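You operate a simulated robot arm through the tools that you are given. There is no shell and no other tool. Be economical: measure what you need, move in short steps, check, and stop when the job is done.

Carry out the task below with a simulated robot arm. There is one attempt and no reset: what you move stays moved.

JOB
Clamp the orange-band body in the vise and fit the drip cup.
Fine: the blue-band body goes in the rack's free slot.

It is judged by the outcome, as a careful person would: the job done as asked, and still so three seconds after it is handed in. It fails if anything else is knocked over, pushed out of place, dropped, spilled or broken.

ROBOT AND FRAMES
A 7-joint arm with a two-finger parallel gripper, hanging from a carriage that runs on a rail from [1.083, 0] to [-1.197, 0] (x, y) and turns from -401 to 287 degrees about z. Base frame: it is fixed where the carriage stands at the start and does not move with it; the origin is on the floor, on the carriage's upright axis, x ahead of it, y to its left, z up; the surface under the hand at the start is at about z = 0.938. Readings come in m, degrees, newtons and seconds.
With the tool pointing down near the work surface it reaches from about 0.16 to 0.66 m from the robot's upright axis, wherever it stands. Its first joint turns from -166.0 to 166.0 degrees. Places, roughly: green-band body (7x7x23 cm) [-0.2, -0.5, 1]; left pocket of the vise [0.4, -0.3, 1]; left slot of the body rack [-0.1, -0.5, 1]; red drip cup (10x10x4 cm) [0.6, -0.3, 0.9]; silver-flange shaft (5x5x18 cm) [0.2, -0.3, 1.1]; vise lever [0.5, -0.2, 1]. Payload 3.91 kg.
The tool frame sits at the grasp point between the pads (the TCP): z along the fingers, y along the line on which they close. The tips reach 0.03 m beyond it. The gripper opens to 0.11 m. The fingers are 0.02 m wide and 0.01 m thick; the gripper's body (0.048 by 0.112 m) begins 0.055 m behind the TCP.
Orientation is that of the tool frame in the base frame, as [roll, pitch, yaw] about the fixed x, y, z axes, in that order (R = Rz(yaw) Ry(pitch) Rx(roll)). With the fingers straight down and closing along the base's y, the tool's x points along the base's -x, its y along +y and its z along -z.

CONTROLS
- The arm moves only by the tool step_arm. Its argument "motion" is one flat list of numbers, 7 for each row, row after row: the finger opening in mm, from 0 to 110, then the shift along the base's x, y, z in mm, then the turn, a rotation vector about the base's x, y, z in degrees. In form: [jaw, dx, dy, dz, ax, ay, az, jaw, dx, dy, dz, ax, ay, az, ...]. A call has 1 to 12 rows; each row shifts and turns the commanded pose from where the row before left it. Each row takes 0.2 s and may step no farther than 0.05 m and 8.6 degrees from the row before; otherwise, or with a gripper value out of range, the whole call is refused. Where a pose cannot be reached the arm comes as near as it can. A force on the tool above 40 N (or 10 N above the force at the start of the call, whichever is more), or a blocked arm, ends the call early, and 0.2 s more pass. The fingers move at their own pace (about 0.108 m/s each) and stop on an object; they squeeze with about 36 N. The grip force told is the motor's: it shows also when the fingers shut on nothing. Time passes only in rows, and 0.2 s behind the last, so rows that do not move let the fingers close. The reply holds the time, the measured pose of the TCP, the force on the tool along the base axes, the opening and the grip force, in the units named above and with some noise, with the torque about the TCP (base axes, N m) and any sound that the robot's microphone picked up, and new pictures: "views" is both (left out), scene, wrist or none.
- Cameras (640 x 400 px; columns grow to the right, rows downward): "scene" is now at [0.2097, -0.0742, 1.6641]; the picture's right is [-0.99, -0.13, 0.00], its down [-0.10, 0.76, -0.64] and it looks along [0.08, -0.64, -0.76] (base axes); focal length 214 px, centre (320, 200). "wrist" rides on the gripper at [0.072, 0.017, -0.103] in the tool frame; the picture's right is [-0.23, 0.97, 0.00], its down [-0.76, -0.18, -0.62] and it looks along [-0.61, -0.14, 0.78] (tool axes); focal length 222 px, centre (320, 200). There is no depth. A picture from a camera that has moved, and an enlarged one, comes with that camera's place and axes in the base frame and with its lens.
- raise_lower(by): slides the trunk up (or, below 0, down) by that many m; the arm and the scene camera ride with it, the base frame stays. It gives what a move gives, with no picture.
- base_move(legs): drives the robot by 1 to 6 legs, each [ahead, left, turn to the left] in m, m and degrees, along the robot's own axes; the way and the turn of a leg run together, so that a leg with both is an arc; at most 1.5 m and 180 degrees a leg. The arm and the cameras ride along, it lands a little off, and it stops where it bumps. It keeps to its track: a leg is cut to what the track allows. It gives what a move gives, and a new picture of the scene camera.
- pan_tilt(pan, tilt): turns the head with the scene camera to pan (to the left, within 155 degrees either way) and tilt (down, from -29 to 69), counted from straight ahead of the robot. It gives what a move gives, and a new picture of the scene camera.
- close_up(camera, box): a new picture of the part [left, top, right, bottom] of that camera's present view, enlarged. The clock stands still meanwhile.
- finish_job(): hands the job in; it is judged then, once.

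Work in short steps. Places have to be worked out from the pictures, the camera data and where the tool is seen: move nearer, look again, correct. Check each grasp and each placing, and mend what went wrong. You have 120 turns and 260 pictures in all, those below and enlarged ones among them. Open the gripper and draw the arm clear of the work before you hand the job in, unless the task says otherwise; then end with one line.

The tools are called after ">>>" by a JSON object that holds its "method" and its "body". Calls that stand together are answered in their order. step_arm: Moves the arm, as the interface text tells. Its arguments: {"type":"object","properties":{"motion":{"type":"array"},"views":{"type":"string","enum":["both","scene","wrist","none"]}},"required":["motion"]} The other tools are called the same way: raise_lower (by) slides the trunk up or down; base_move (legs) drives the base; pan_tilt (pan, tilt) turns the head that bears the scene camera; close_up (camera, box) takes an enlarged picture of a part of a camera's view; finish_job () hands the job in.

At the start:

```text
time: 0.0
tcp_pos: [0.0809, -0.3899, 1.4996]
orientation: [-180.0, 0.1, 179.9]
force: [0.1, 0.0, -0.9]
moment: [0.0, -0.04, 0.01]
opening: 0.1103
gripper_force: 0.1
trunk travel left (down, up): [-0.35, 0.23]
robot x, y, heading: [-0.002, 0.0004, -0.3]
head pan, tilt: [-82.8, 49.9]
```

scene: 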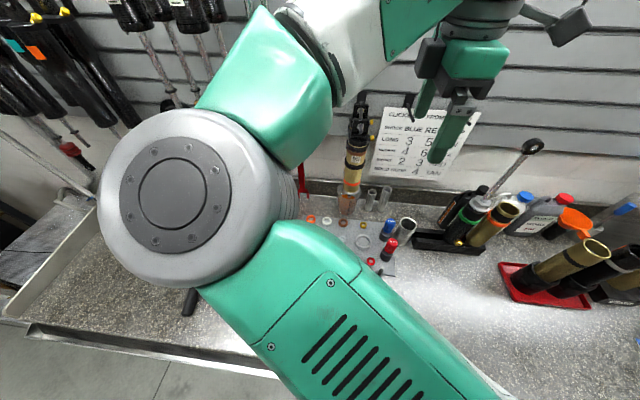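
wrist: 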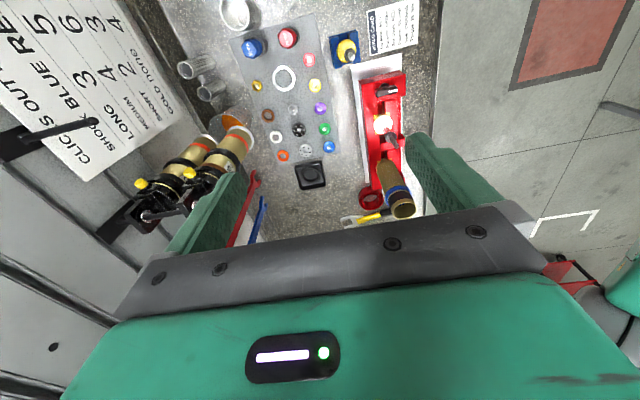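

The arm blocks much of the scene view, so I start with enlarged views of both cameras to identify the objects.

>>> {"method": "close_up", "body": {"camera": "wrist", "box": [160, 0, 460, 250]}}

>>> {"method": "close_up", "body": {"camera": "scene", "box": [280, 100, 640, 325]}}

>>> {"method": "pan_tilt", "body": {"pan": -50, "tilt": 50}}

```text
1.60 times, centred on (310, 125) of wrist
camera zoom: at [0.0079, -0.3735, 1.6033], right [0.23, 0.97, 0.0], down [0.76, -0.18, 0.62], along [0.61, -0.14, -0.78], focal length 355 px, centre (336, 320)
```

zoom: 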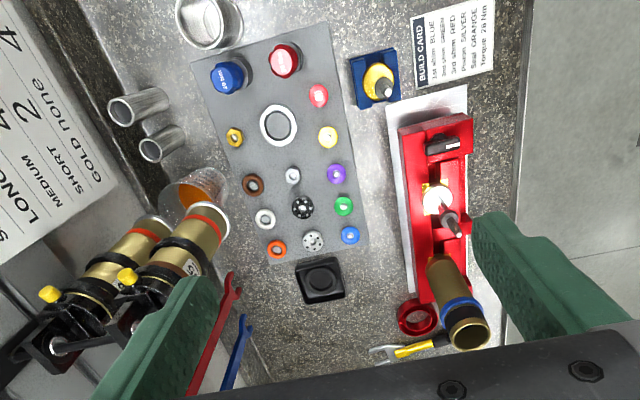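

```text
1.78 times, centred on (460, 212) of scene
camera zoom: at [0.2097, -0.0742, 1.6641], right [-0.99, -0.13, 0.0], down [-0.1, 0.76, -0.64], along [0.08, -0.64, -0.76], focal length 381 px, centre (71, 178)
```

zoom: 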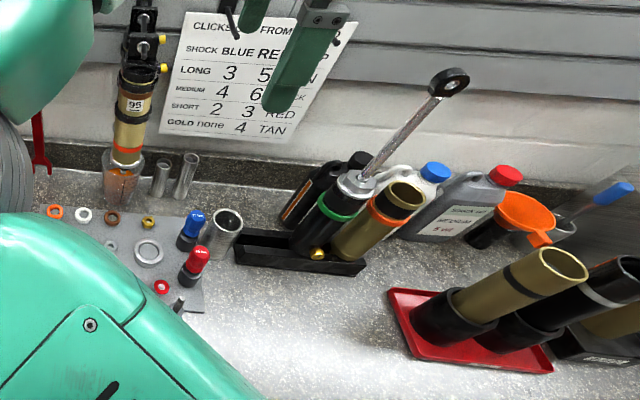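

```text
time: 1.0
tcp_pos: [0.0814, -0.3901, 1.5002]
orientation: [179.9, 0.1, 179.9]
force: [-0.7, 0.9, 0.7]
moment: [-0.03, 0.0, 0.03]
opening: 0.11
gripper_force: 0.0
trunk travel left (down, up): [-0.35, 0.23]
robot x, y, heading: [-0.0001, 0.0012, 0.1]
head pan, tilt: [-50.0, 50.0]
camera scene: at [0.2494, -0.0568, 1.664], right [-0.77, -0.64, 0.0], down [-0.49, 0.59, -0.64], along [0.41, -0.49, -0.77], focal length 214 px, centre (320, 200)
```

scene: 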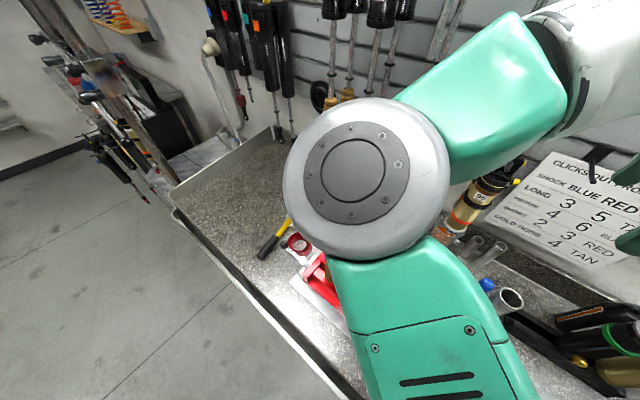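

I move the hand toward -x so the scene camera sees the vise and the wrist camera sees more of the rack.

>>> {"method": "step_arm", "body": {"motion": [110, -50, 0, 0, 0, 0, 0, 110, -50, 0, 0, 0, 0, 0, 110, -50, 0, 0, 0, 0, 0, 110, -50, 0, 0, 0, 0, 0, 110, -50, 0, 0, 0, 0, 0, 110, -50, 0, 0, 0, 0, 0, 110, -50, 0, 0, 0, 0, 0, 110, -50, 0, 0, 0, 0, 0]}}

```text
time: 2.8
tcp_pos: [-0.3183, -0.3877, 1.4973]
orientation: [180.0, 0.0, 180.0]
force: [-0.4, 0.2, -0.5]
moment: [0.0, 0.03, 0.0]
opening: 0.11
gripper_force: 0.0
trunk travel left (down, up): [-0.35, 0.23]
robot x, y, heading: [-0.0019, -0.0014, -0.1]
head pan, tilt: [-50.0, 50.0]
camera scene: at [0.2497, -0.0567, 1.664], right [-0.77, -0.64, 0.0], down [-0.49, 0.59, -0.64], along [0.41, -0.49, -0.77], focal length 214 px, centre (320, 200)
camera wrist: at [-0.3919, -0.3719, 1.6019], right [0.23, 0.97, 0.0], down [0.76, -0.18, 0.62], along [0.61, -0.14, -0.78], focal length 222 px, centre (320, 200)
```

scene: 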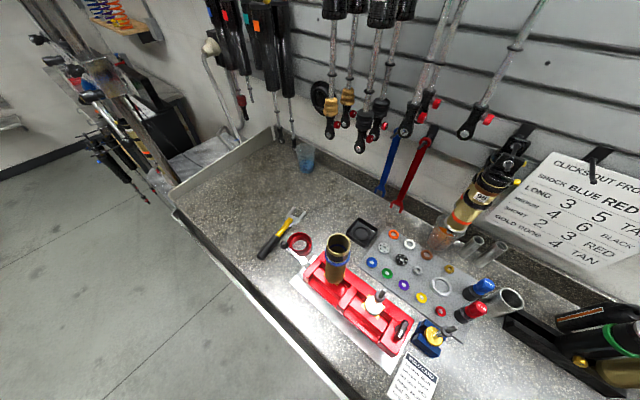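
wrist: 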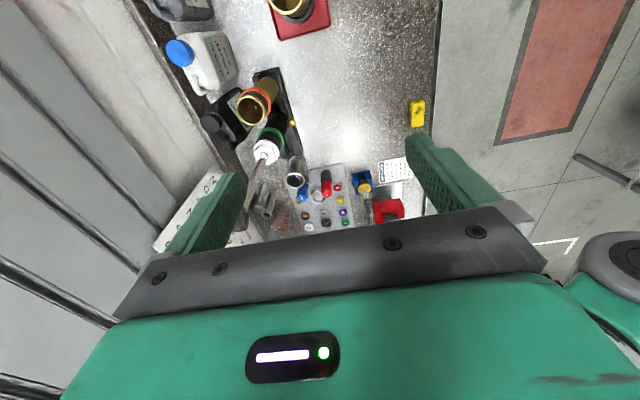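

>>> {"method": "close_up", "body": {"camera": "scene", "box": [240, 220, 480, 370]}}

>>> {"method": "close_up", "body": {"camera": "wrist", "box": [160, 20, 400, 240]}}

>>> {"method": "pan_tilt", "body": {"pan": -85, "tilt": 60}}

```text
2.67 times, centred on (360, 295) of scene
camera zoom: at [0.2497, -0.0567, 1.664], right [-0.77, -0.64, 0.0], down [-0.49, 0.59, -0.64], along [0.41, -0.49, -0.77], focal length 572 px, centre (213, -53)
```

zoom: 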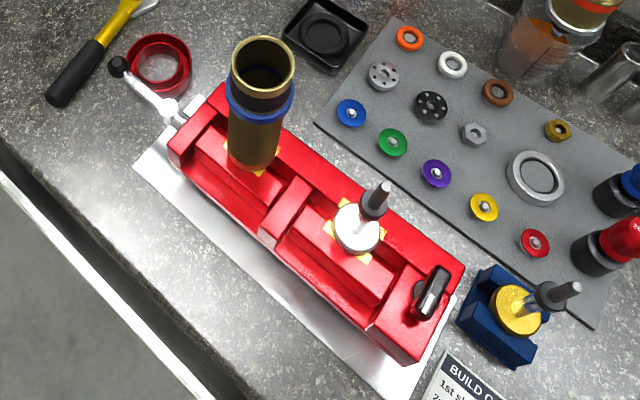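

```text
1.82 times, centred on (280, 130) of wrist
camera zoom: at [-0.3919, -0.3719, 1.6019], right [0.23, 0.97, 0.0], down [0.76, -0.18, 0.62], along [0.61, -0.14, -0.78], focal length 404 px, centre (393, 327)
```

zoom: 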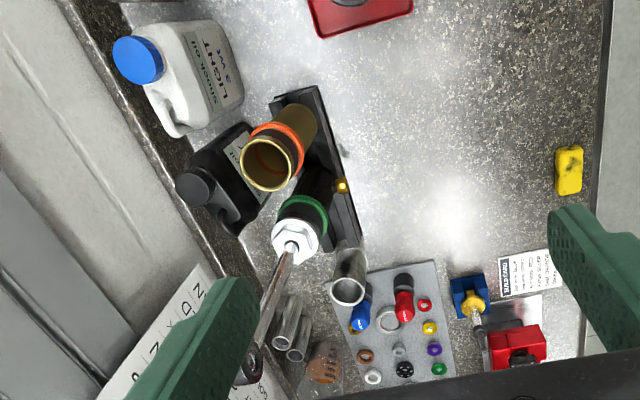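

```text
time: 3.8
tcp_pos: [-0.3167, -0.389, 1.4977]
orientation: [179.9, 0.0, 179.8]
force: [0.2, -0.3, 0.4]
moment: [-0.02, 0.02, 0.01]
opening: 0.11
gripper_force: 0.2
trunk travel left (down, up): [-0.35, 0.23]
robot x, y, heading: [0.0015, 0.0001, -0.1]
head pan, tilt: [-85.0, 60.0]
camera scene: at [0.2059, -0.0641, 1.6514], right [-1.0, -0.09, 0.0], down [-0.08, 0.86, -0.5], along [0.04, -0.5, -0.87], focal length 214 px, centre (320, 200)
```

scene: 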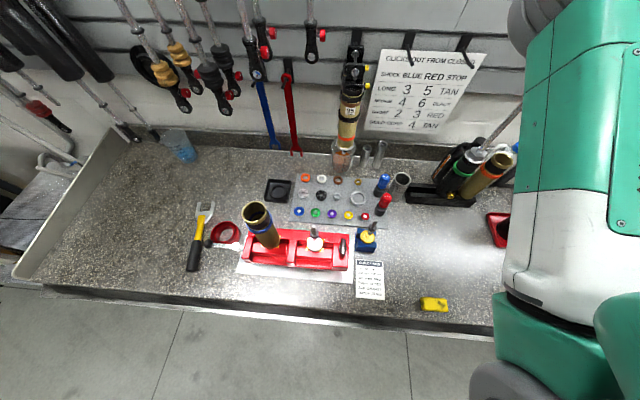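

The vise's left pocket holds the blue body, the right pocket a silver shaft, with the lever at the left end; the red ring is the drip cup. I drive toward the vise for closer views.

>>> {"method": "base_move", "body": {"legs": [[0.4, 0, 0]]}}

>>> {"method": "close_up", "body": {"camera": "scene", "box": [300, 200, 540, 350]}}

>>> {"method": "close_up", "body": {"camera": "wrist", "box": [160, 0, 460, 220]}}

```text
time: 6.3
tcp_pos: [0.0825, -0.3883, 1.4993]
orientation: [180.0, 0.0, -179.9]
force: [0.1, -1.0, -0.7]
moment: [0.03, -0.02, -0.02]
opening: 0.11
gripper_force: 0.1
trunk travel left (down, up): [-0.35, 0.23]
robot x, y, heading: [0.4009, -0.002, -0.3]
head pan, tilt: [-85.0, 60.0]
camera scene: at [0.6061, -0.064, 1.6514], right [-1.0, -0.09, 0.0], down [-0.08, 0.86, -0.5], along [0.04, -0.5, -0.87], focal length 214 px, centre (320, 200)
```

scene: 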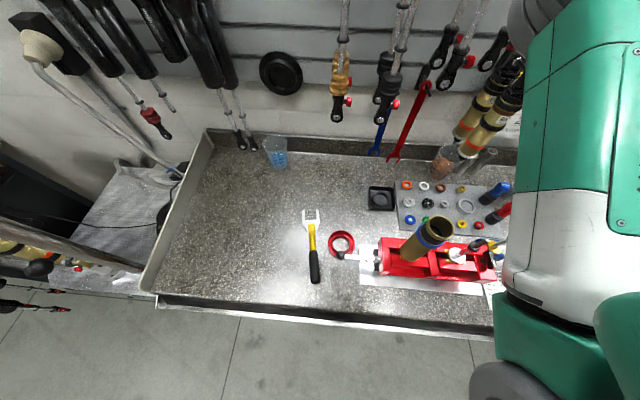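

```text
2.67 times, centred on (420, 275) of scene
camera zoom: at [0.6061, -0.064, 1.6514], right [-1.0, -0.09, 0.0], down [-0.08, 0.86, -0.5], along [0.04, -0.5, -0.87], focal length 572 px, centre (53, 0)
```

zoom: 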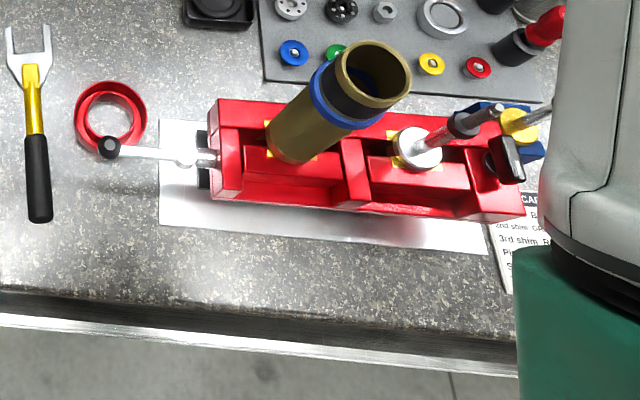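

```text
1.82 times, centred on (310, 110) of wrist
camera zoom: at [0.0088, -0.3719, 1.6021], right [0.23, 0.97, 0.0], down [0.76, -0.18, 0.62], along [0.61, -0.14, -0.78], focal length 404 px, centre (338, 364)
```

zoom: 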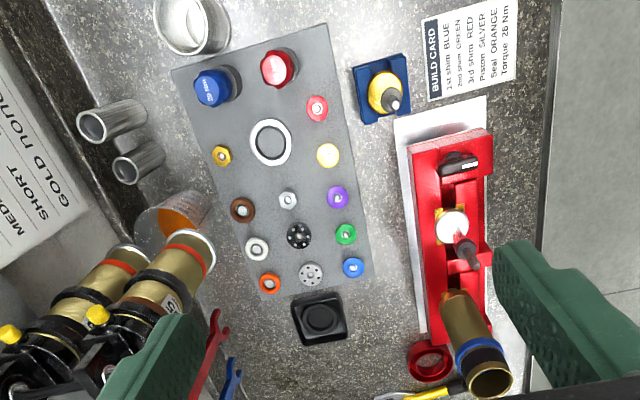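

The lever seems to pivot at about (0.46, -0.257, 0.97) with its ball at (0.555, -0.24, 1.035). I bring the wrist camera in front of it, staying high over the body, to see how it turns.

>>> {"method": "step_arm", "body": {"motion": [110, 39, 20, 0, 0, 0, -7.5, 110, 39, 20, 0, 0, 0, -7.5, 110, 39, 20, 0, 0, 0, -7.5, 110, 39, 20, 0, 0, 0, -7.5, 110, 39, 20, 0, 0, 0, -7.5, 110, 39, 20, 0, 0, 0, -7.5, 110, 39, 20, 0, 0, 0, -7.5, 110, 39, 20, 0, 0, 0, -7.5, 110, 39, 20, 0, 0, 0, -7.5, 110, 39, 20, 0, 0, 0, -7.5, 110, 39, 20, 0, 0, 0, -7.5, 110, 39, 20, 0, 0, 0, -7.5]}}

```text
time: 8.6
tcp_pos: [0.4739, -0.1919, 1.5006]
orientation: [-179.5, 0.3, 106.3]
force: [2.0, -3.5, 1.3]
moment: [0.6, 0.22, -0.13]
opening: 0.11
gripper_force: 0.1
trunk travel left (down, up): [-0.35, 0.23]
robot x, y, heading: [0.4025, -0.0011, 0.1]
head pan, tilt: [-85.0, 60.0]
stopped in row 11: the force on the tool passed its limit at 190 N (the readings are from after the stop); the commanded pose is now the measured one
camera scene: at [0.606, -0.0642, 1.6514], right [-1.0, -0.09, 0.0], down [-0.08, 0.86, -0.5], along [0.04, -0.5, -0.87], focal length 214 px, centre (320, 200)
camera wrist: at [0.4683, -0.1172, 1.6029], right [1.0, 0.05, -0.01], down [0.05, -0.78, 0.63], along [0.03, -0.63, -0.78], focal length 222 px, centre (320, 200)
```

scene: 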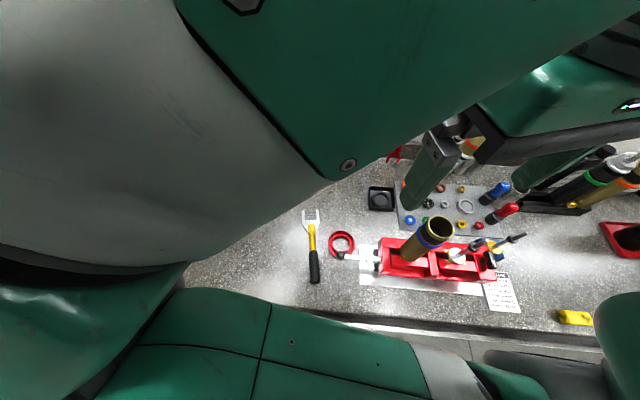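
wrist: 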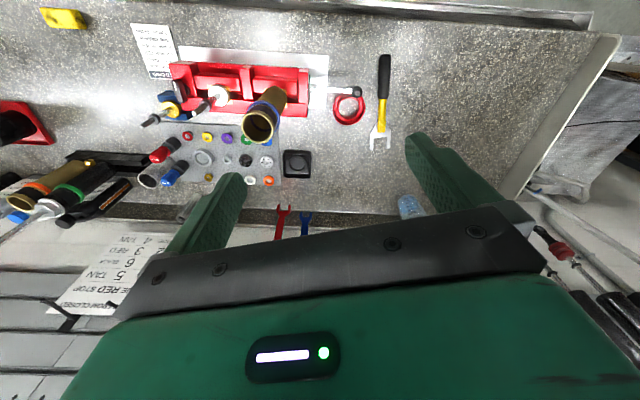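

The hand bumped my own head mast, so I'll keep more clearance there. I take enlarged views from this useful position.

>>> {"method": "close_up", "body": {"camera": "wrist", "box": [150, 40, 400, 200]}}

>>> {"method": "step_arm", "body": {"motion": [110, 0, -30, -40, 0, 0, 0, 110, 0, -30, -40, 0, 0, 0, 110, 0, 0, -45, 0, 0, 0, 110, 0, 0, -45, 0, 0, 0], "views": "wrist"}}

```text
2.50 times, centred on (275, 120) of wrist
camera zoom: at [0.4683, -0.1172, 1.6029], right [1.0, 0.05, -0.01], down [0.05, -0.78, 0.63], along [0.03, -0.63, -0.78], focal length 555 px, centre (432, 400)
```

zoom: 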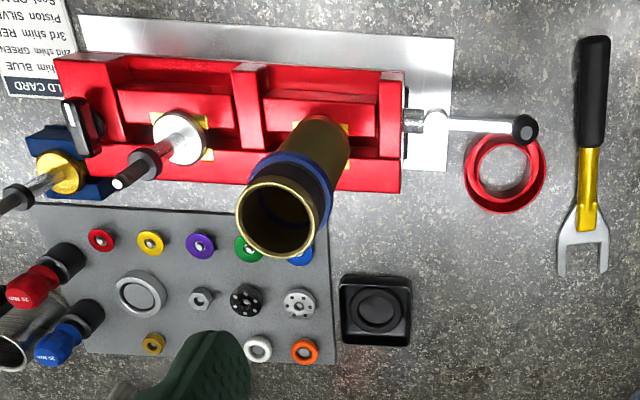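

```text
time: 9.6
tcp_pos: [0.4733, -0.251, 1.3287]
orientation: [-179.4, 0.3, 106.2]
force: [-0.2, 0.0, 0.1]
moment: [-0.03, 0.03, 0.02]
opening: 0.1099
gripper_force: 0.0
trunk travel left (down, up): [-0.35, 0.23]
robot x, y, heading: [0.4002, -0.0, -0.2]
head pan, tilt: [-85.0, 60.0]
camera wrist: at [0.4686, -0.1767, 1.4323], right [1.0, 0.05, -0.01], down [0.05, -0.78, 0.63], along [0.03, -0.63, -0.78], focal length 222 px, centre (320, 200)
```

wrist: 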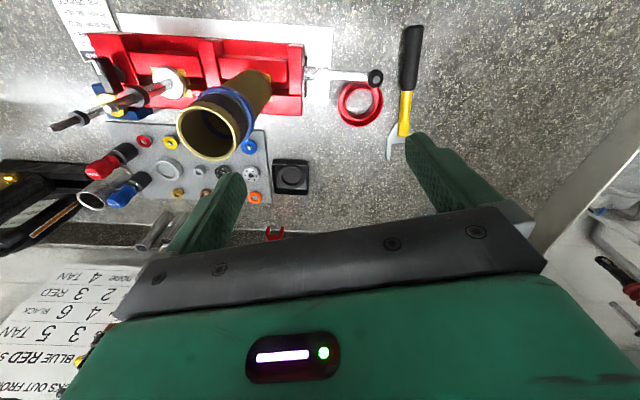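

The blue body axis works out near (0.366, -0.266) with its top at z≈1.228. I drive back to x≈0.1, from where the vise, rack and cup are all reachable, then view the lever from the front.

>>> {"method": "base_move", "body": {"legs": [[-0.3, 0, 0]]}}

>>> {"method": "step_arm", "body": {"motion": [110, 40, 20, 0, 0, 0, 0, 110, 40, 20, 0, 0, 0, 0, 110, 40, 20, 0, 0, 0, 0, 110, 40, 20, 0, 0, 0, 0, 110, 40, 20, 0, 0, 0, 0, 110, 40, 20, 0, 0, 0, 0, 110, 40, 20, 0, 0, 0, 0, 110, 40, 20, 0, 0, 0, 0, 110, 30, 20, 0, 0, 0, 0], "views": "wrist"}}

```text
time: 11.6
tcp_pos: [0.1743, -0.2513, 1.3294]
orientation: [-179.4, 0.3, 106.1]
force: [0.1, -0.5, 0.6]
moment: [-0.03, 0.0, -0.02]
opening: 0.11
gripper_force: 0.0
trunk travel left (down, up): [-0.35, 0.23]
robot x, y, heading: [0.1007, 0.002, 0.0]
head pan, tilt: [-85.0, 60.0]
camera scene: at [0.3086, -0.0649, 1.6514], right [-1.0, -0.08, 0.0], down [-0.07, 0.86, -0.5], along [0.04, -0.5, -0.87], focal length 214 px, centre (320, 200)
```

scene: 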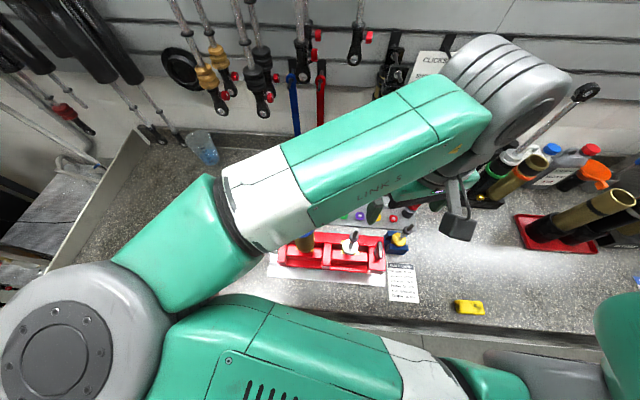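

```text
time: 13.6
tcp_pos: [0.524, -0.0709, 1.3287]
orientation: [-179.3, 0.2, 106.0]
force: [-0.3, -0.8, 0.8]
moment: [0.05, 0.0, 0.02]
opening: 0.1098
gripper_force: 0.1
trunk travel left (down, up): [-0.35, 0.23]
robot x, y, heading: [0.1046, -0.0026, -0.3]
head pan, tilt: [-85.0, 60.0]
camera wrist: at [0.5204, 0.0031, 1.4321], right [1.0, 0.05, -0.01], down [0.04, -0.78, 0.63], along [0.02, -0.63, -0.78], focal length 222 px, centre (320, 200)
```

wrist: 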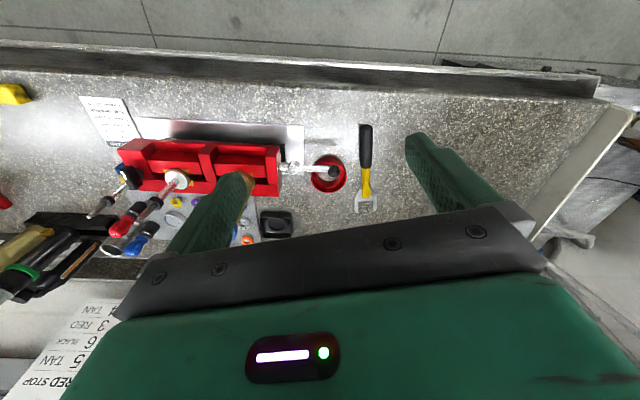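

Now I tilt the hand so the camera looks more horizontally, and lower it in front of the bench.

>>> {"method": "step_arm", "body": {"motion": [110, 0, 10, -30, -8, 0, 0, 110, 0, 10, -30, -8, 0, 0, 110, 0, 10, -30, -8, 0, 0, 110, 0, 10, -20, -8, 0, 0], "views": "wrist"}}

>>> {"method": "close_up", "body": {"camera": "wrist", "box": [150, 100, 450, 280]}}

```text
time: 14.6
tcp_pos: [0.5245, -0.0317, 1.2197]
orientation: [-169.6, 30.9, 108.8]
force: [-0.4, 0.1, -0.5]
moment: [-0.02, 0.02, 0.01]
opening: 0.1101
gripper_force: 0.1
trunk travel left (down, up): [-0.35, 0.23]
robot x, y, heading: [0.104, 0.0015, 0.0]
head pan, tilt: [-85.0, 60.0]
camera wrist: at [0.5201, 0.0857, 1.2673], right [1.0, 0.04, -0.03], down [0.04, -0.32, 0.95], along [0.03, -0.95, -0.33], focal length 222 px, centre (320, 200)
```

wrist: 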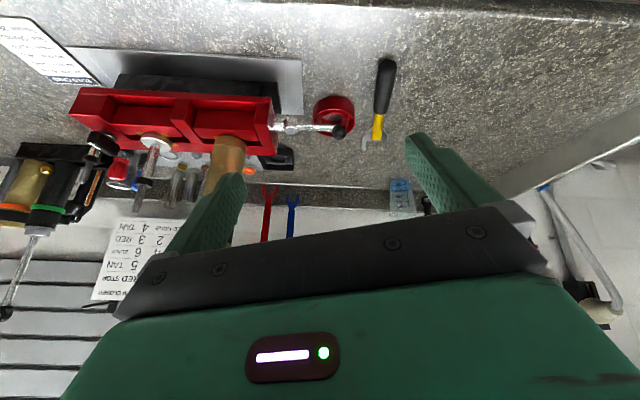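

```text
2.13 times, centred on (300, 190) of wrist
camera zoom: at [0.5201, 0.0857, 1.2673], right [1.0, 0.04, -0.03], down [0.04, -0.32, 0.95], along [0.03, -0.95, -0.33], focal length 474 px, centre (363, 221)
```

zoom: 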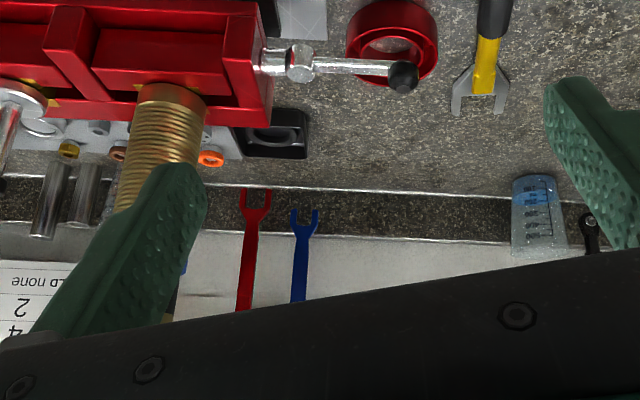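

The lever pivots near (0.471, -0.247, 1.008) with the ball at about (0.558, -0.24, 1.03), nearly horizontal along +x. I move closer to see the joint's mechanism.

>>> {"method": "step_arm", "body": {"motion": [110, 20, -40, -10, 0, 0, 0, 110, 20, -40, -10, 0, 0, 0, 110, 0, -30, -10, 0, 0, 0], "views": "none"}}

>>> {"method": "close_up", "body": {"camera": "wrist", "box": [160, 0, 400, 150]}}

```text
time: 15.4
tcp_pos: [0.5639, -0.1413, 1.1895]
orientation: [-169.6, 31.0, 108.9]
force: [0.4, 0.3, -0.1]
moment: [-0.02, -0.03, -0.02]
opening: 0.1102
gripper_force: 0.1
trunk travel left (down, up): [-0.35, 0.23]
robot x, y, heading: [0.1055, -0.0009, -0.3]
head pan, tilt: [-85.0, 60.0]
```

```text
2.67 times, centred on (280, 75) of wrist
camera zoom: at [0.5606, -0.0243, 1.2372], right [1.0, 0.04, -0.03], down [0.05, -0.33, 0.94], along [0.03, -0.94, -0.33], focal length 592 px, centre (427, 533)
```

zoom: 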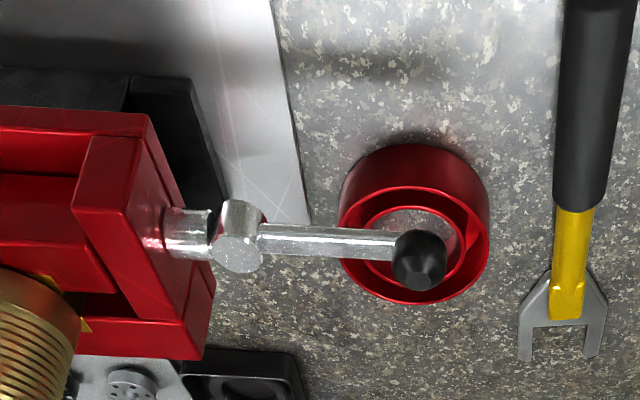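

The hub looks like a vertical-axis cam, so the lever swings horizontally. Next I look at the jaw pocket around the blue body to judge whether it is clamped.

>>> {"method": "step_arm", "body": {"motion": [110, -30, 30, 30, 8, 0, 0, 110, -30, 20, 40, 8, 0, 0, 110, -30, 10, 40, 8, 0, 0, 110, -20, 10, 40, 0, 0, 0], "views": "none"}}

>>> {"method": "close_up", "body": {"camera": "wrist", "box": [140, 60, 400, 220]}}

>>> {"method": "close_up", "body": {"camera": "scene", "box": [200, 180, 460, 340]}}

```text
refused: row 1 steps farther than a row can; nothing moved
```

```text
2.46 times, centred on (270, 140) of wrist
camera zoom: at [0.5606, -0.0243, 1.2372], right [1.0, 0.04, -0.03], down [0.05, -0.33, 0.94], along [0.03, -0.94, -0.33], focal length 547 px, centre (443, 348)
```

zoom: 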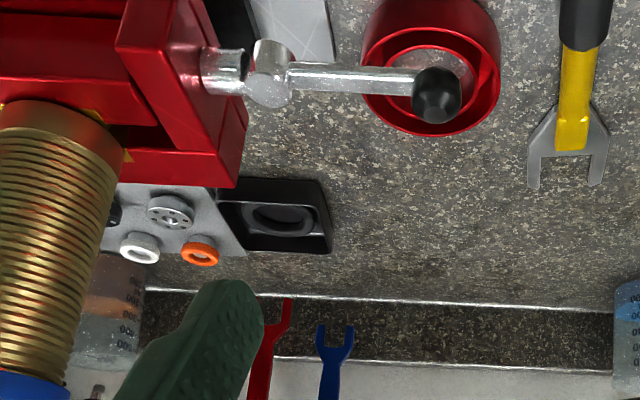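

```text
2.46 times, centred on (330, 260) of scene
camera zoom: at [0.3086, -0.0647, 1.6514], right [-1.0, -0.08, 0.0], down [-0.07, 0.86, -0.5], along [0.04, -0.5, -0.87], focal length 528 px, centre (295, 52)
```

zoom: 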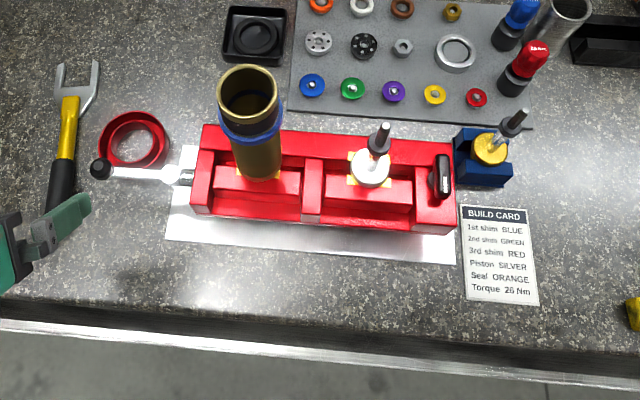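

The lever is now in clear view of the scene camera. I untilt the hand and turn it to yaw 0, with the camera on the side away from the bodies, above the lever ball.

>>> {"method": "step_arm", "body": {"motion": [110, 0, 0, 15, 8, 0, 0, 110, 0, 0, 15, 8, 0, 0, 110, 0, 0, 15, 8, 0, 0, 110, 0, 0, 15, 8, 0, 0], "views": "none"}}

>>> {"method": "step_arm", "body": {"motion": [110, 0, -8, 0, 0, 0, -8.5, 110, 0, -8, 0, 0, 0, -8.5, 110, 0, -8, 0, 0, 0, -8.5, 110, 0, -8, 0, 0, 0, -8.5, 110, 0, -8, 0, 0, 0, -8.5, 110, 0, -8, 0, 0, 0, -8.5, 110, 0, -8, 0, 0, 0, -8.5, 110, 0, -8, 0, 0, 0, -8.5, 110, 0, -8, 0, 0, 0, -8.5, 110, 0, -8, 0, 0, 0, -8.5, 110, 0, -8, 0, 0, 0, -8.5, 110, 0, -10, 0, 0, 0, -8.5]}}

```text
time: 16.4
tcp_pos: [0.566, -0.1405, 1.2488]
orientation: [-179.4, 0.1, 106.1]
force: [0.2, 0.3, 0.4]
moment: [-0.01, -0.01, -0.03]
opening: 0.11
gripper_force: 0.1
trunk travel left (down, up): [-0.35, 0.23]
robot x, y, heading: [0.1005, -0.0022, -0.3]
head pan, tilt: [-85.0, 60.0]
```

```text
time: 19.0
tcp_pos: [0.5642, -0.2396, 1.2483]
orientation: [-179.4, 0.1, 3.9]
force: [-0.5, 0.0, 0.7]
moment: [0.02, -0.02, -0.02]
opening: 0.11
gripper_force: 0.0
trunk travel left (down, up): [-0.35, 0.23]
robot x, y, heading: [0.1051, -0.0016, -0.7]
head pan, tilt: [-85.0, 60.0]
camera scene: at [0.3086, -0.0648, 1.6514], right [-1.0, -0.08, 0.0], down [-0.07, 0.86, -0.5], along [0.04, -0.5, -0.87], focal length 214 px, centre (320, 200)
camera wrist: at [0.6375, -0.2527, 1.3527], right [-0.16, -0.99, -0.01], down [-0.77, 0.12, 0.63], along [-0.62, 0.11, -0.78], focal length 222 px, centre (320, 200)
```

scene: 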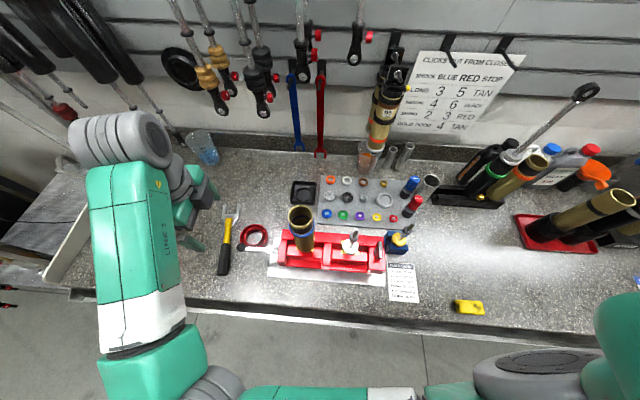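
wrist: 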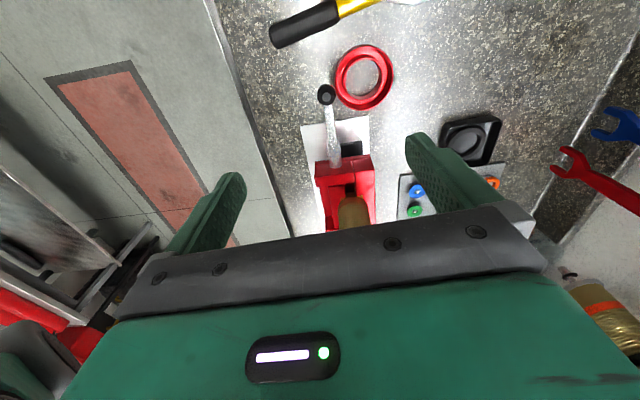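

The ball projects to about (0.560, -0.244, 1.03). I descend around it with jaws open, and zoom in on the rack meanwhile.

>>> {"method": "close_up", "body": {"camera": "scene", "box": [400, 80, 640, 260]}}

>>> {"method": "step_arm", "body": {"motion": [90, -4, -4, -45, 0, 0, 0, 80, 0, 0, -45, 0, 0, 0, 70, 0, 0, -45, 0, 0, -4, 60, 0, 0, -45, 0, 0, 0, 60, 0, 0, -36, 0, 0, 0]}}

```text
2.22 times, centred on (520, 170) of scene
camera zoom: at [0.3086, -0.0648, 1.6514], right [-1.0, -0.08, 0.0], down [-0.07, 0.86, -0.5], along [0.04, -0.5, -0.87], focal length 477 px, centre (-124, 267)
```

zoom: 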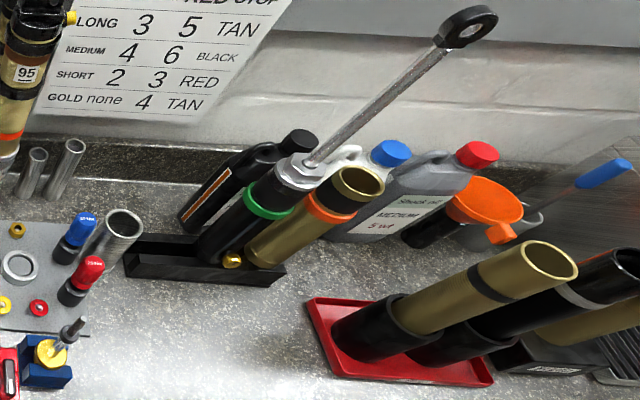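

```text
time: 20.2
tcp_pos: [0.562, -0.2445, 1.0334]
orientation: [-179.4, 0.3, 0.0]
force: [0.7, -0.3, 0.8]
moment: [-0.02, 0.01, 0.0]
opening: 0.06
gripper_force: 0.1
trunk travel left (down, up): [-0.35, 0.23]
robot x, y, heading: [0.1043, -0.0001, 0.0]
head pan, tilt: [-85.0, 60.0]
camera scene: at [0.3086, -0.0649, 1.6514], right [-1.0, -0.08, 0.0], down [-0.07, 0.86, -0.5], along [0.04, -0.5, -0.87], focal length 214 px, centre (320, 200)
camera wrist: at [0.633, -0.2615, 1.1364], right [-0.23, -0.97, -0.01], down [-0.76, 0.17, 0.63], along [-0.61, 0.15, -0.78], focal length 222 px, centre (320, 200)
```

scene: 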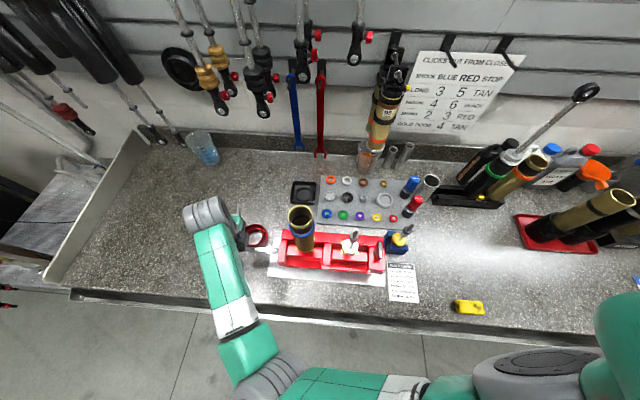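
wrist: 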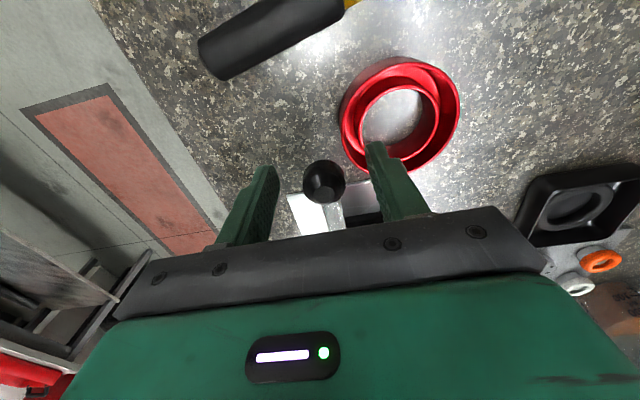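

The ball sits between the fingers. I close on it.

>>> {"method": "step_arm", "body": {"motion": [0, 0, 0, 0, 0, 0, 0, 0, 0, 0, 0, 0, 0, 0, 0, 0, 0, 0, 0, 0, 0], "views": "wrist"}}

```text
time: 21.0
tcp_pos: [0.5614, -0.2415, 1.0319]
orientation: [-179.4, 0.4, 0.2]
force: [3.2, -2.3, -10.7]
moment: [-0.02, -0.26, 0.03]
opening: 0.0253
gripper_force: 44.7
trunk travel left (down, up): [-0.35, 0.23]
robot x, y, heading: [0.0998, -0.0018, -0.2]
head pan, tilt: [-85.0, 60.0]
camera wrist: at [0.6331, -0.2614, 1.1364], right [-0.23, -0.97, -0.01], down [-0.76, 0.17, 0.63], along [-0.61, 0.15, -0.78], focal length 222 px, centre (320, 200)
```

wrist: 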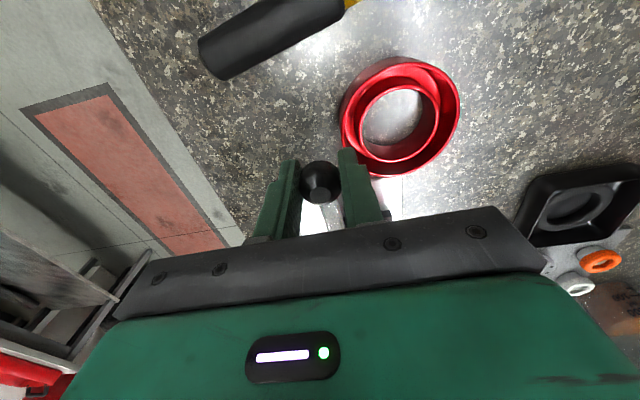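

Gripped at 25 mm. I try a first small arc step toward +y, turning the hand with it.

>>> {"method": "step_arm", "body": {"motion": [0, -1, 12, 0, 0, 0, 8, 0, 0, 0, 0, 0, 0, 0], "views": "none"}}

```text
time: 21.6
tcp_pos: [0.5604, -0.23, 1.0331]
orientation: [-179.4, 0.3, 8.0]
force: [5.5, -1.3, -19.3]
moment: [0.05, -0.19, 0.18]
opening: 0.025
gripper_force: 45.1
trunk travel left (down, up): [-0.35, 0.23]
robot x, y, heading: [0.1052, 0.0046, -0.2]
head pan, tilt: [-85.0, 60.0]
```

It moves freely in y; the z force suggests my grip height drifts a bit, so I continue with a slight descent.

>>> {"method": "step_arm", "body": {"motion": [0, -3, 12, -3, 0, 0, 8, 0, 0, 0, 0, 0, 0, 0], "views": "scene"}}

>>> {"method": "close_up", "body": {"camera": "scene", "box": [160, 190, 400, 340]}}

```text
time: 22.2
tcp_pos: [0.5579, -0.2195, 1.0325]
orientation: [-179.7, 0.2, 16.0]
force: [-8.2, 0.9, 26.1]
moment: [0.12, 0.18, -0.24]
opening: 0.0253
gripper_force: 45.1
trunk travel left (down, up): [-0.35, 0.23]
robot x, y, heading: [0.1029, 0.0003, -0.4]
head pan, tilt: [-85.0, 60.0]
camera scene: at [0.3085, -0.0652, 1.6521], right [-1.0, -0.08, 0.0], down [-0.07, 0.86, -0.5], along [0.04, -0.5, -0.87], focal length 214 px, centre (320, 200)
```

scene: 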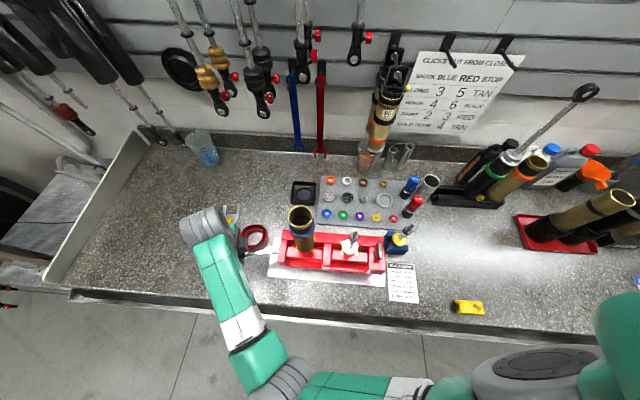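

```text
2.67 times, centred on (280, 265) of scene
camera zoom: at [0.3085, -0.0652, 1.6521], right [-1.0, -0.08, 0.0], down [-0.07, 0.86, -0.5], along [0.04, -0.5, -0.87], focal length 572 px, centre (427, 27)
```

zoom: 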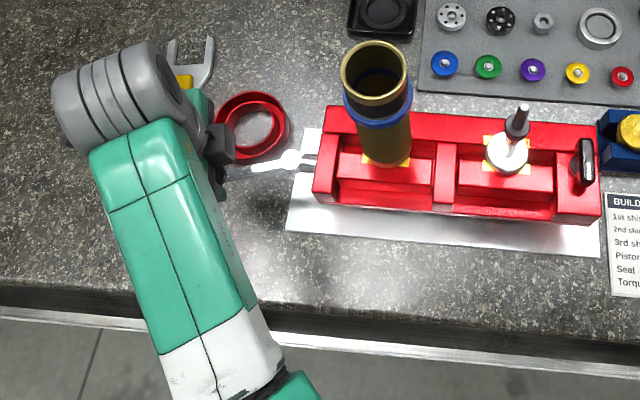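

Vertical pivot confirmed: height is stiff and y is free. I continue the arc around (0.471, -0.247) with radius 0.091.

>>> {"method": "step_arm", "body": {"motion": [0, -5, 12, 2, 0, 0, 8, 0, -6, 11, 0, 0, 0, 8, 0, -8, 10, 0, 0, 0, 8, 0, -9, 9, 0, 0, 0, 8, 0, 0, 0, 0, 0, 0, 0], "views": "none"}}

>>> {"method": "close_up", "body": {"camera": "scene", "box": [160, 190, 400, 340]}}

```text
time: 23.4
tcp_pos: [0.53, -0.1786, 1.0323]
orientation: [-179.5, 0.3, 48.1]
force: [0.4, -2.3, 12.6]
moment: [-0.11, 0.05, 0.14]
opening: 0.0251
gripper_force: 45.3
trunk travel left (down, up): [-0.35, 0.23]
robot x, y, heading: [0.1034, 0.003, -0.4]
head pan, tilt: [-85.0, 60.0]
```

```text
2.67 times, centred on (280, 265) of scene
camera zoom: at [0.3089, -0.0653, 1.6516], right [-1.0, -0.08, 0.0], down [-0.07, 0.86, -0.5], along [0.04, -0.5, -0.87], focal length 572 px, centre (427, 27)
```

zoom: 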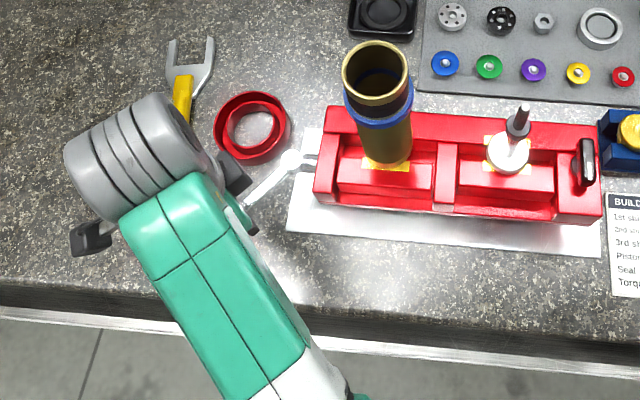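

The lever swings and the front jaw seems to back off. I continue to about 85°.

>>> {"method": "step_arm", "body": {"motion": [0, -10, 7.5, 1, 0, 0, 8, 0, -11, 6, 0, 0, 0, 8, 0, -12, 4.5, 0, 0, 0, 8, 0, -12, 3, 0, 0, 0, 8, 0, 0, 0, 0, 0, 0, 0], "views": "none"}}

>>> {"method": "close_up", "body": {"camera": "scene", "box": [160, 190, 400, 340]}}

```text
time: 24.6
tcp_pos: [0.4825, -0.1576, 1.0319]
orientation: [-179.3, 0.4, 80.1]
force: [0.6, -10.8, -18.6]
moment: [-0.12, 0.13, 0.11]
opening: 0.0253
gripper_force: 45.1
trunk travel left (down, up): [-0.35, 0.23]
robot x, y, heading: [0.1013, 0.0061, -0.4]
head pan, tilt: [-85.0, 60.0]
```

```text
2.67 times, centred on (280, 265) of scene
camera zoom: at [0.3081, -0.0656, 1.6511], right [-1.0, -0.08, 0.0], down [-0.07, 0.86, -0.5], along [0.04, -0.5, -0.87], focal length 572 px, centre (427, 27)
```

zoom: 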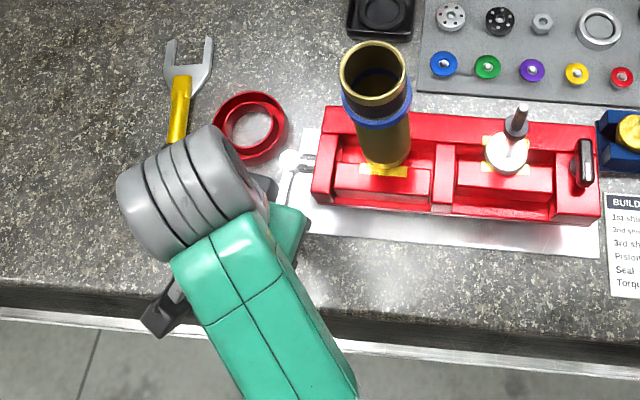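

The front jaw has clearly moved away from the body. I push on a little to find the end stop.

>>> {"method": "step_arm", "body": {"motion": [0, -12, 0, 1, 0, 0, 8, 0, 0, 0, 0, 0, 0, 0], "views": "none"}}

>>> {"method": "close_up", "body": {"camera": "scene", "box": [240, 195, 400, 305]}}

```text
time: 25.2
tcp_pos: [0.4748, -0.1573, 1.0354]
orientation: [-179.6, 0.4, 88.2]
force: [19.9, -10.4, -31.6]
moment: [-0.12, -0.18, 0.01]
opening: 0.025
gripper_force: 45.1
trunk travel left (down, up): [-0.35, 0.23]
robot x, y, heading: [0.1013, 0.003, -0.0]
head pan, tilt: [-85.0, 60.0]
```

```text
3.64 times, centred on (320, 250) of scene
camera zoom: at [0.3097, -0.0654, 1.6515], right [-1.0, -0.08, 0.0], down [-0.07, 0.86, -0.5], along [0.04, -0.5, -0.87], focal length 780 px, centre (320, 18)
```

zoom: 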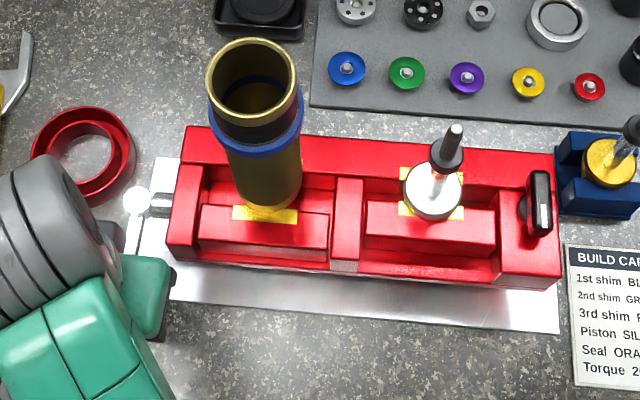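

The lever reached its stop at 90° and the jaw is open. I release the ball and rise.

>>> {"method": "step_arm", "body": {"motion": [60, 3, 0, -3, 0, 0, 0, 60, 0, 0, 0, 0, 0, 0, 60, 0, 0, 45, 0, 0, 0, 80, 0, 0, 45, 0, 0, 0, 100, 0, 0, 45, 0, 0, 0, 110, 0, 0, 45, 0, 0, 0, 110, 0, 0, 45, 0, 0, 0, 110, 0, 0, 45, 0, 0, 0]}}

```text
time: 27.0
tcp_pos: [0.4754, -0.156, 1.3012]
orientation: [-179.4, 0.3, 88.0]
force: [0.3, 0.2, 0.4]
moment: [-0.02, 0.0, -0.01]
opening: 0.1101
gripper_force: 0.1
trunk travel left (down, up): [-0.35, 0.23]
robot x, y, heading: [0.1041, -0.0008, -0.1]
head pan, tilt: [-85.0, 60.0]
camera scene: at [0.3085, -0.0649, 1.6513], right [-1.0, -0.08, 0.0], down [-0.07, 0.86, -0.5], along [0.04, -0.5, -0.87], focal length 214 px, centre (320, 200)
camera wrist: at [0.4938, -0.0846, 1.4039], right [0.97, -0.26, -0.01], down [-0.2, -0.75, 0.63], along [-0.17, -0.6, -0.78], focal length 222 px, centre (320, 200)
```

scene: 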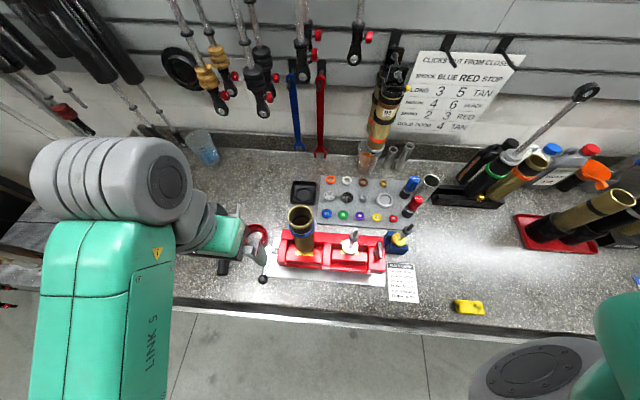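
wrist: 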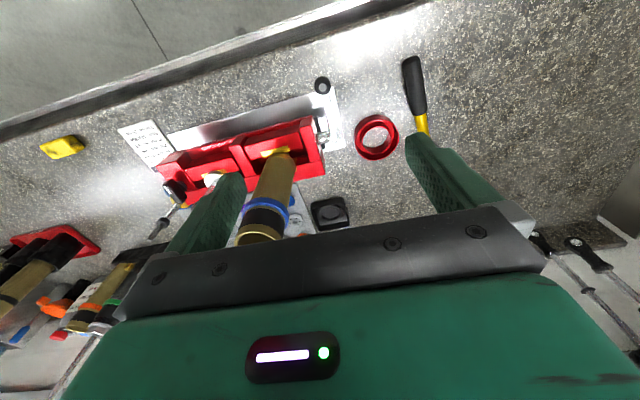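

Lever stays open. I zoom both cameras to locate the blue body's rim precisely.

>>> {"method": "close_up", "body": {"camera": "wrist", "box": [180, 110, 340, 250]}}

>>> {"method": "close_up", "body": {"camera": "scene", "box": [250, 190, 410, 290]}}

```text
2.86 times, centred on (260, 180) of wrist
camera zoom: at [0.4938, -0.0846, 1.4039], right [0.97, -0.26, -0.01], down [-0.2, -0.75, 0.63], along [-0.17, -0.6, -0.78], focal length 635 px, centre (491, 257)
```

zoom: 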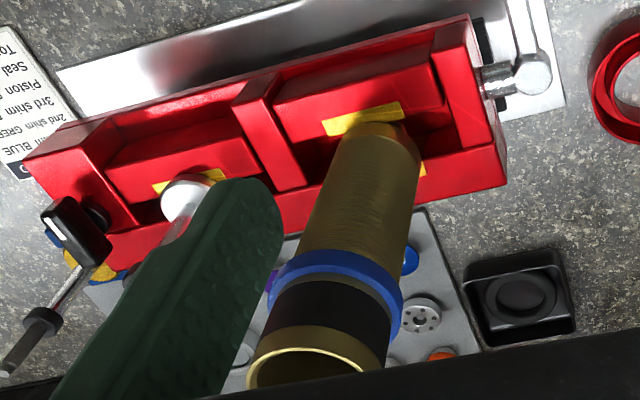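

```text
4.00 times, centred on (330, 240) of scene
camera zoom: at [0.3085, -0.0649, 1.6513], right [-1.0, -0.08, 0.0], down [-0.07, 0.86, -0.5], along [0.04, -0.5, -0.87], focal length 858 px, centre (280, 40)
```

zoom: 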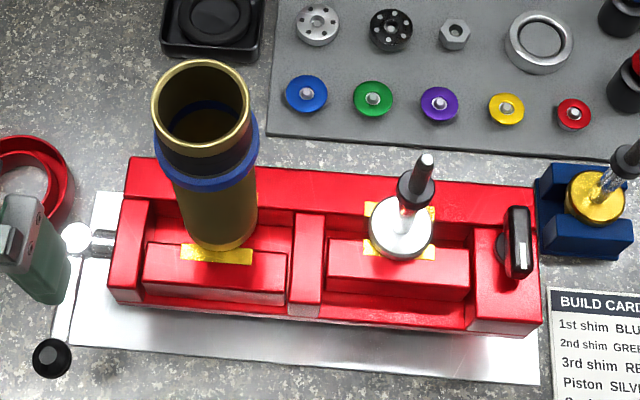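

Blue rim centre is about (0.367, -0.264, 1.228) and its collar at z≈1.19. I go over it at z 1.31 with yaw 0, so the jaws close along y.

>>> {"method": "step_arm", "body": {"motion": [110, -9, -9, 1, 0, 0, -8, 110, -10, -10, 1, 0, 0, -8, 110, -10, -10, 1, 0, 0, -8, 110, -10, -10, 1, 0, 0, -8, 110, -10, -10, 1, 0, 0, -8, 110, -10, -10, 1, 0, 0, -8, 110, -10, -10, 1, 0, 0, -8, 110, -10, -10, 1, 0, 0, -8, 110, -10, -10, 1, 0, 0, -8, 110, -10, -10, 1, 0, 0, -8, 110, -9, -9, 0, 0, 0, -8]}}

>>> {"method": "close_up", "body": {"camera": "wrist", "box": [180, 80, 460, 250]}}

```text
time: 29.4
tcp_pos: [0.3668, -0.2654, 1.3111]
orientation: [-179.3, 0.4, -0.1]
force: [0.4, 0.7, -0.2]
moment: [-0.05, 0.0, -0.04]
opening: 0.1098
gripper_force: 0.0
trunk travel left (down, up): [-0.35, 0.23]
robot x, y, heading: [0.1053, -0.0016, -0.1]
head pan, tilt: [-85.0, 60.0]
camera scene: at [0.3086, -0.0648, 1.6514], right [-1.0, -0.08, 0.0], down [-0.07, 0.86, -0.5], along [0.04, -0.5, -0.87], focal length 214 px, centre (320, 200)
camera wrist: at [0.4383, -0.2836, 1.4147], right [-0.23, -0.97, -0.01], down [-0.76, 0.17, 0.63], along [-0.61, 0.15, -0.78], focal length 222 px, centre (320, 200)
```

scene: 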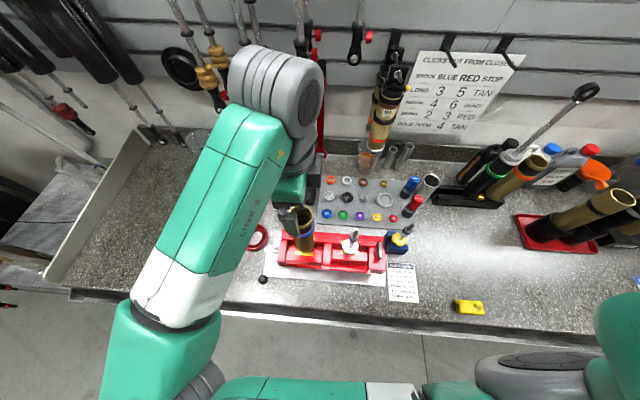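
wrist: 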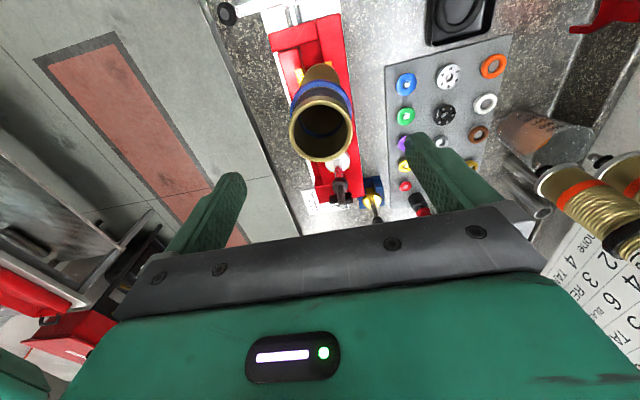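

```text
2.29 times, centred on (320, 165) of wrist
camera zoom: at [0.4383, -0.2836, 1.4147], right [-0.23, -0.97, -0.01], down [-0.76, 0.17, 0.63], along [-0.61, 0.15, -0.78], focal length 508 px, centre (320, 280)
```

zoom: 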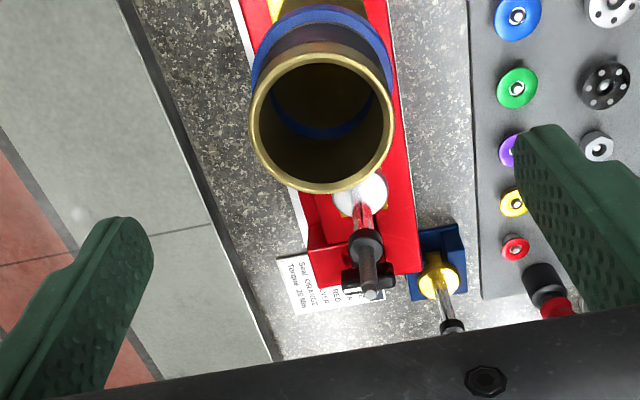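

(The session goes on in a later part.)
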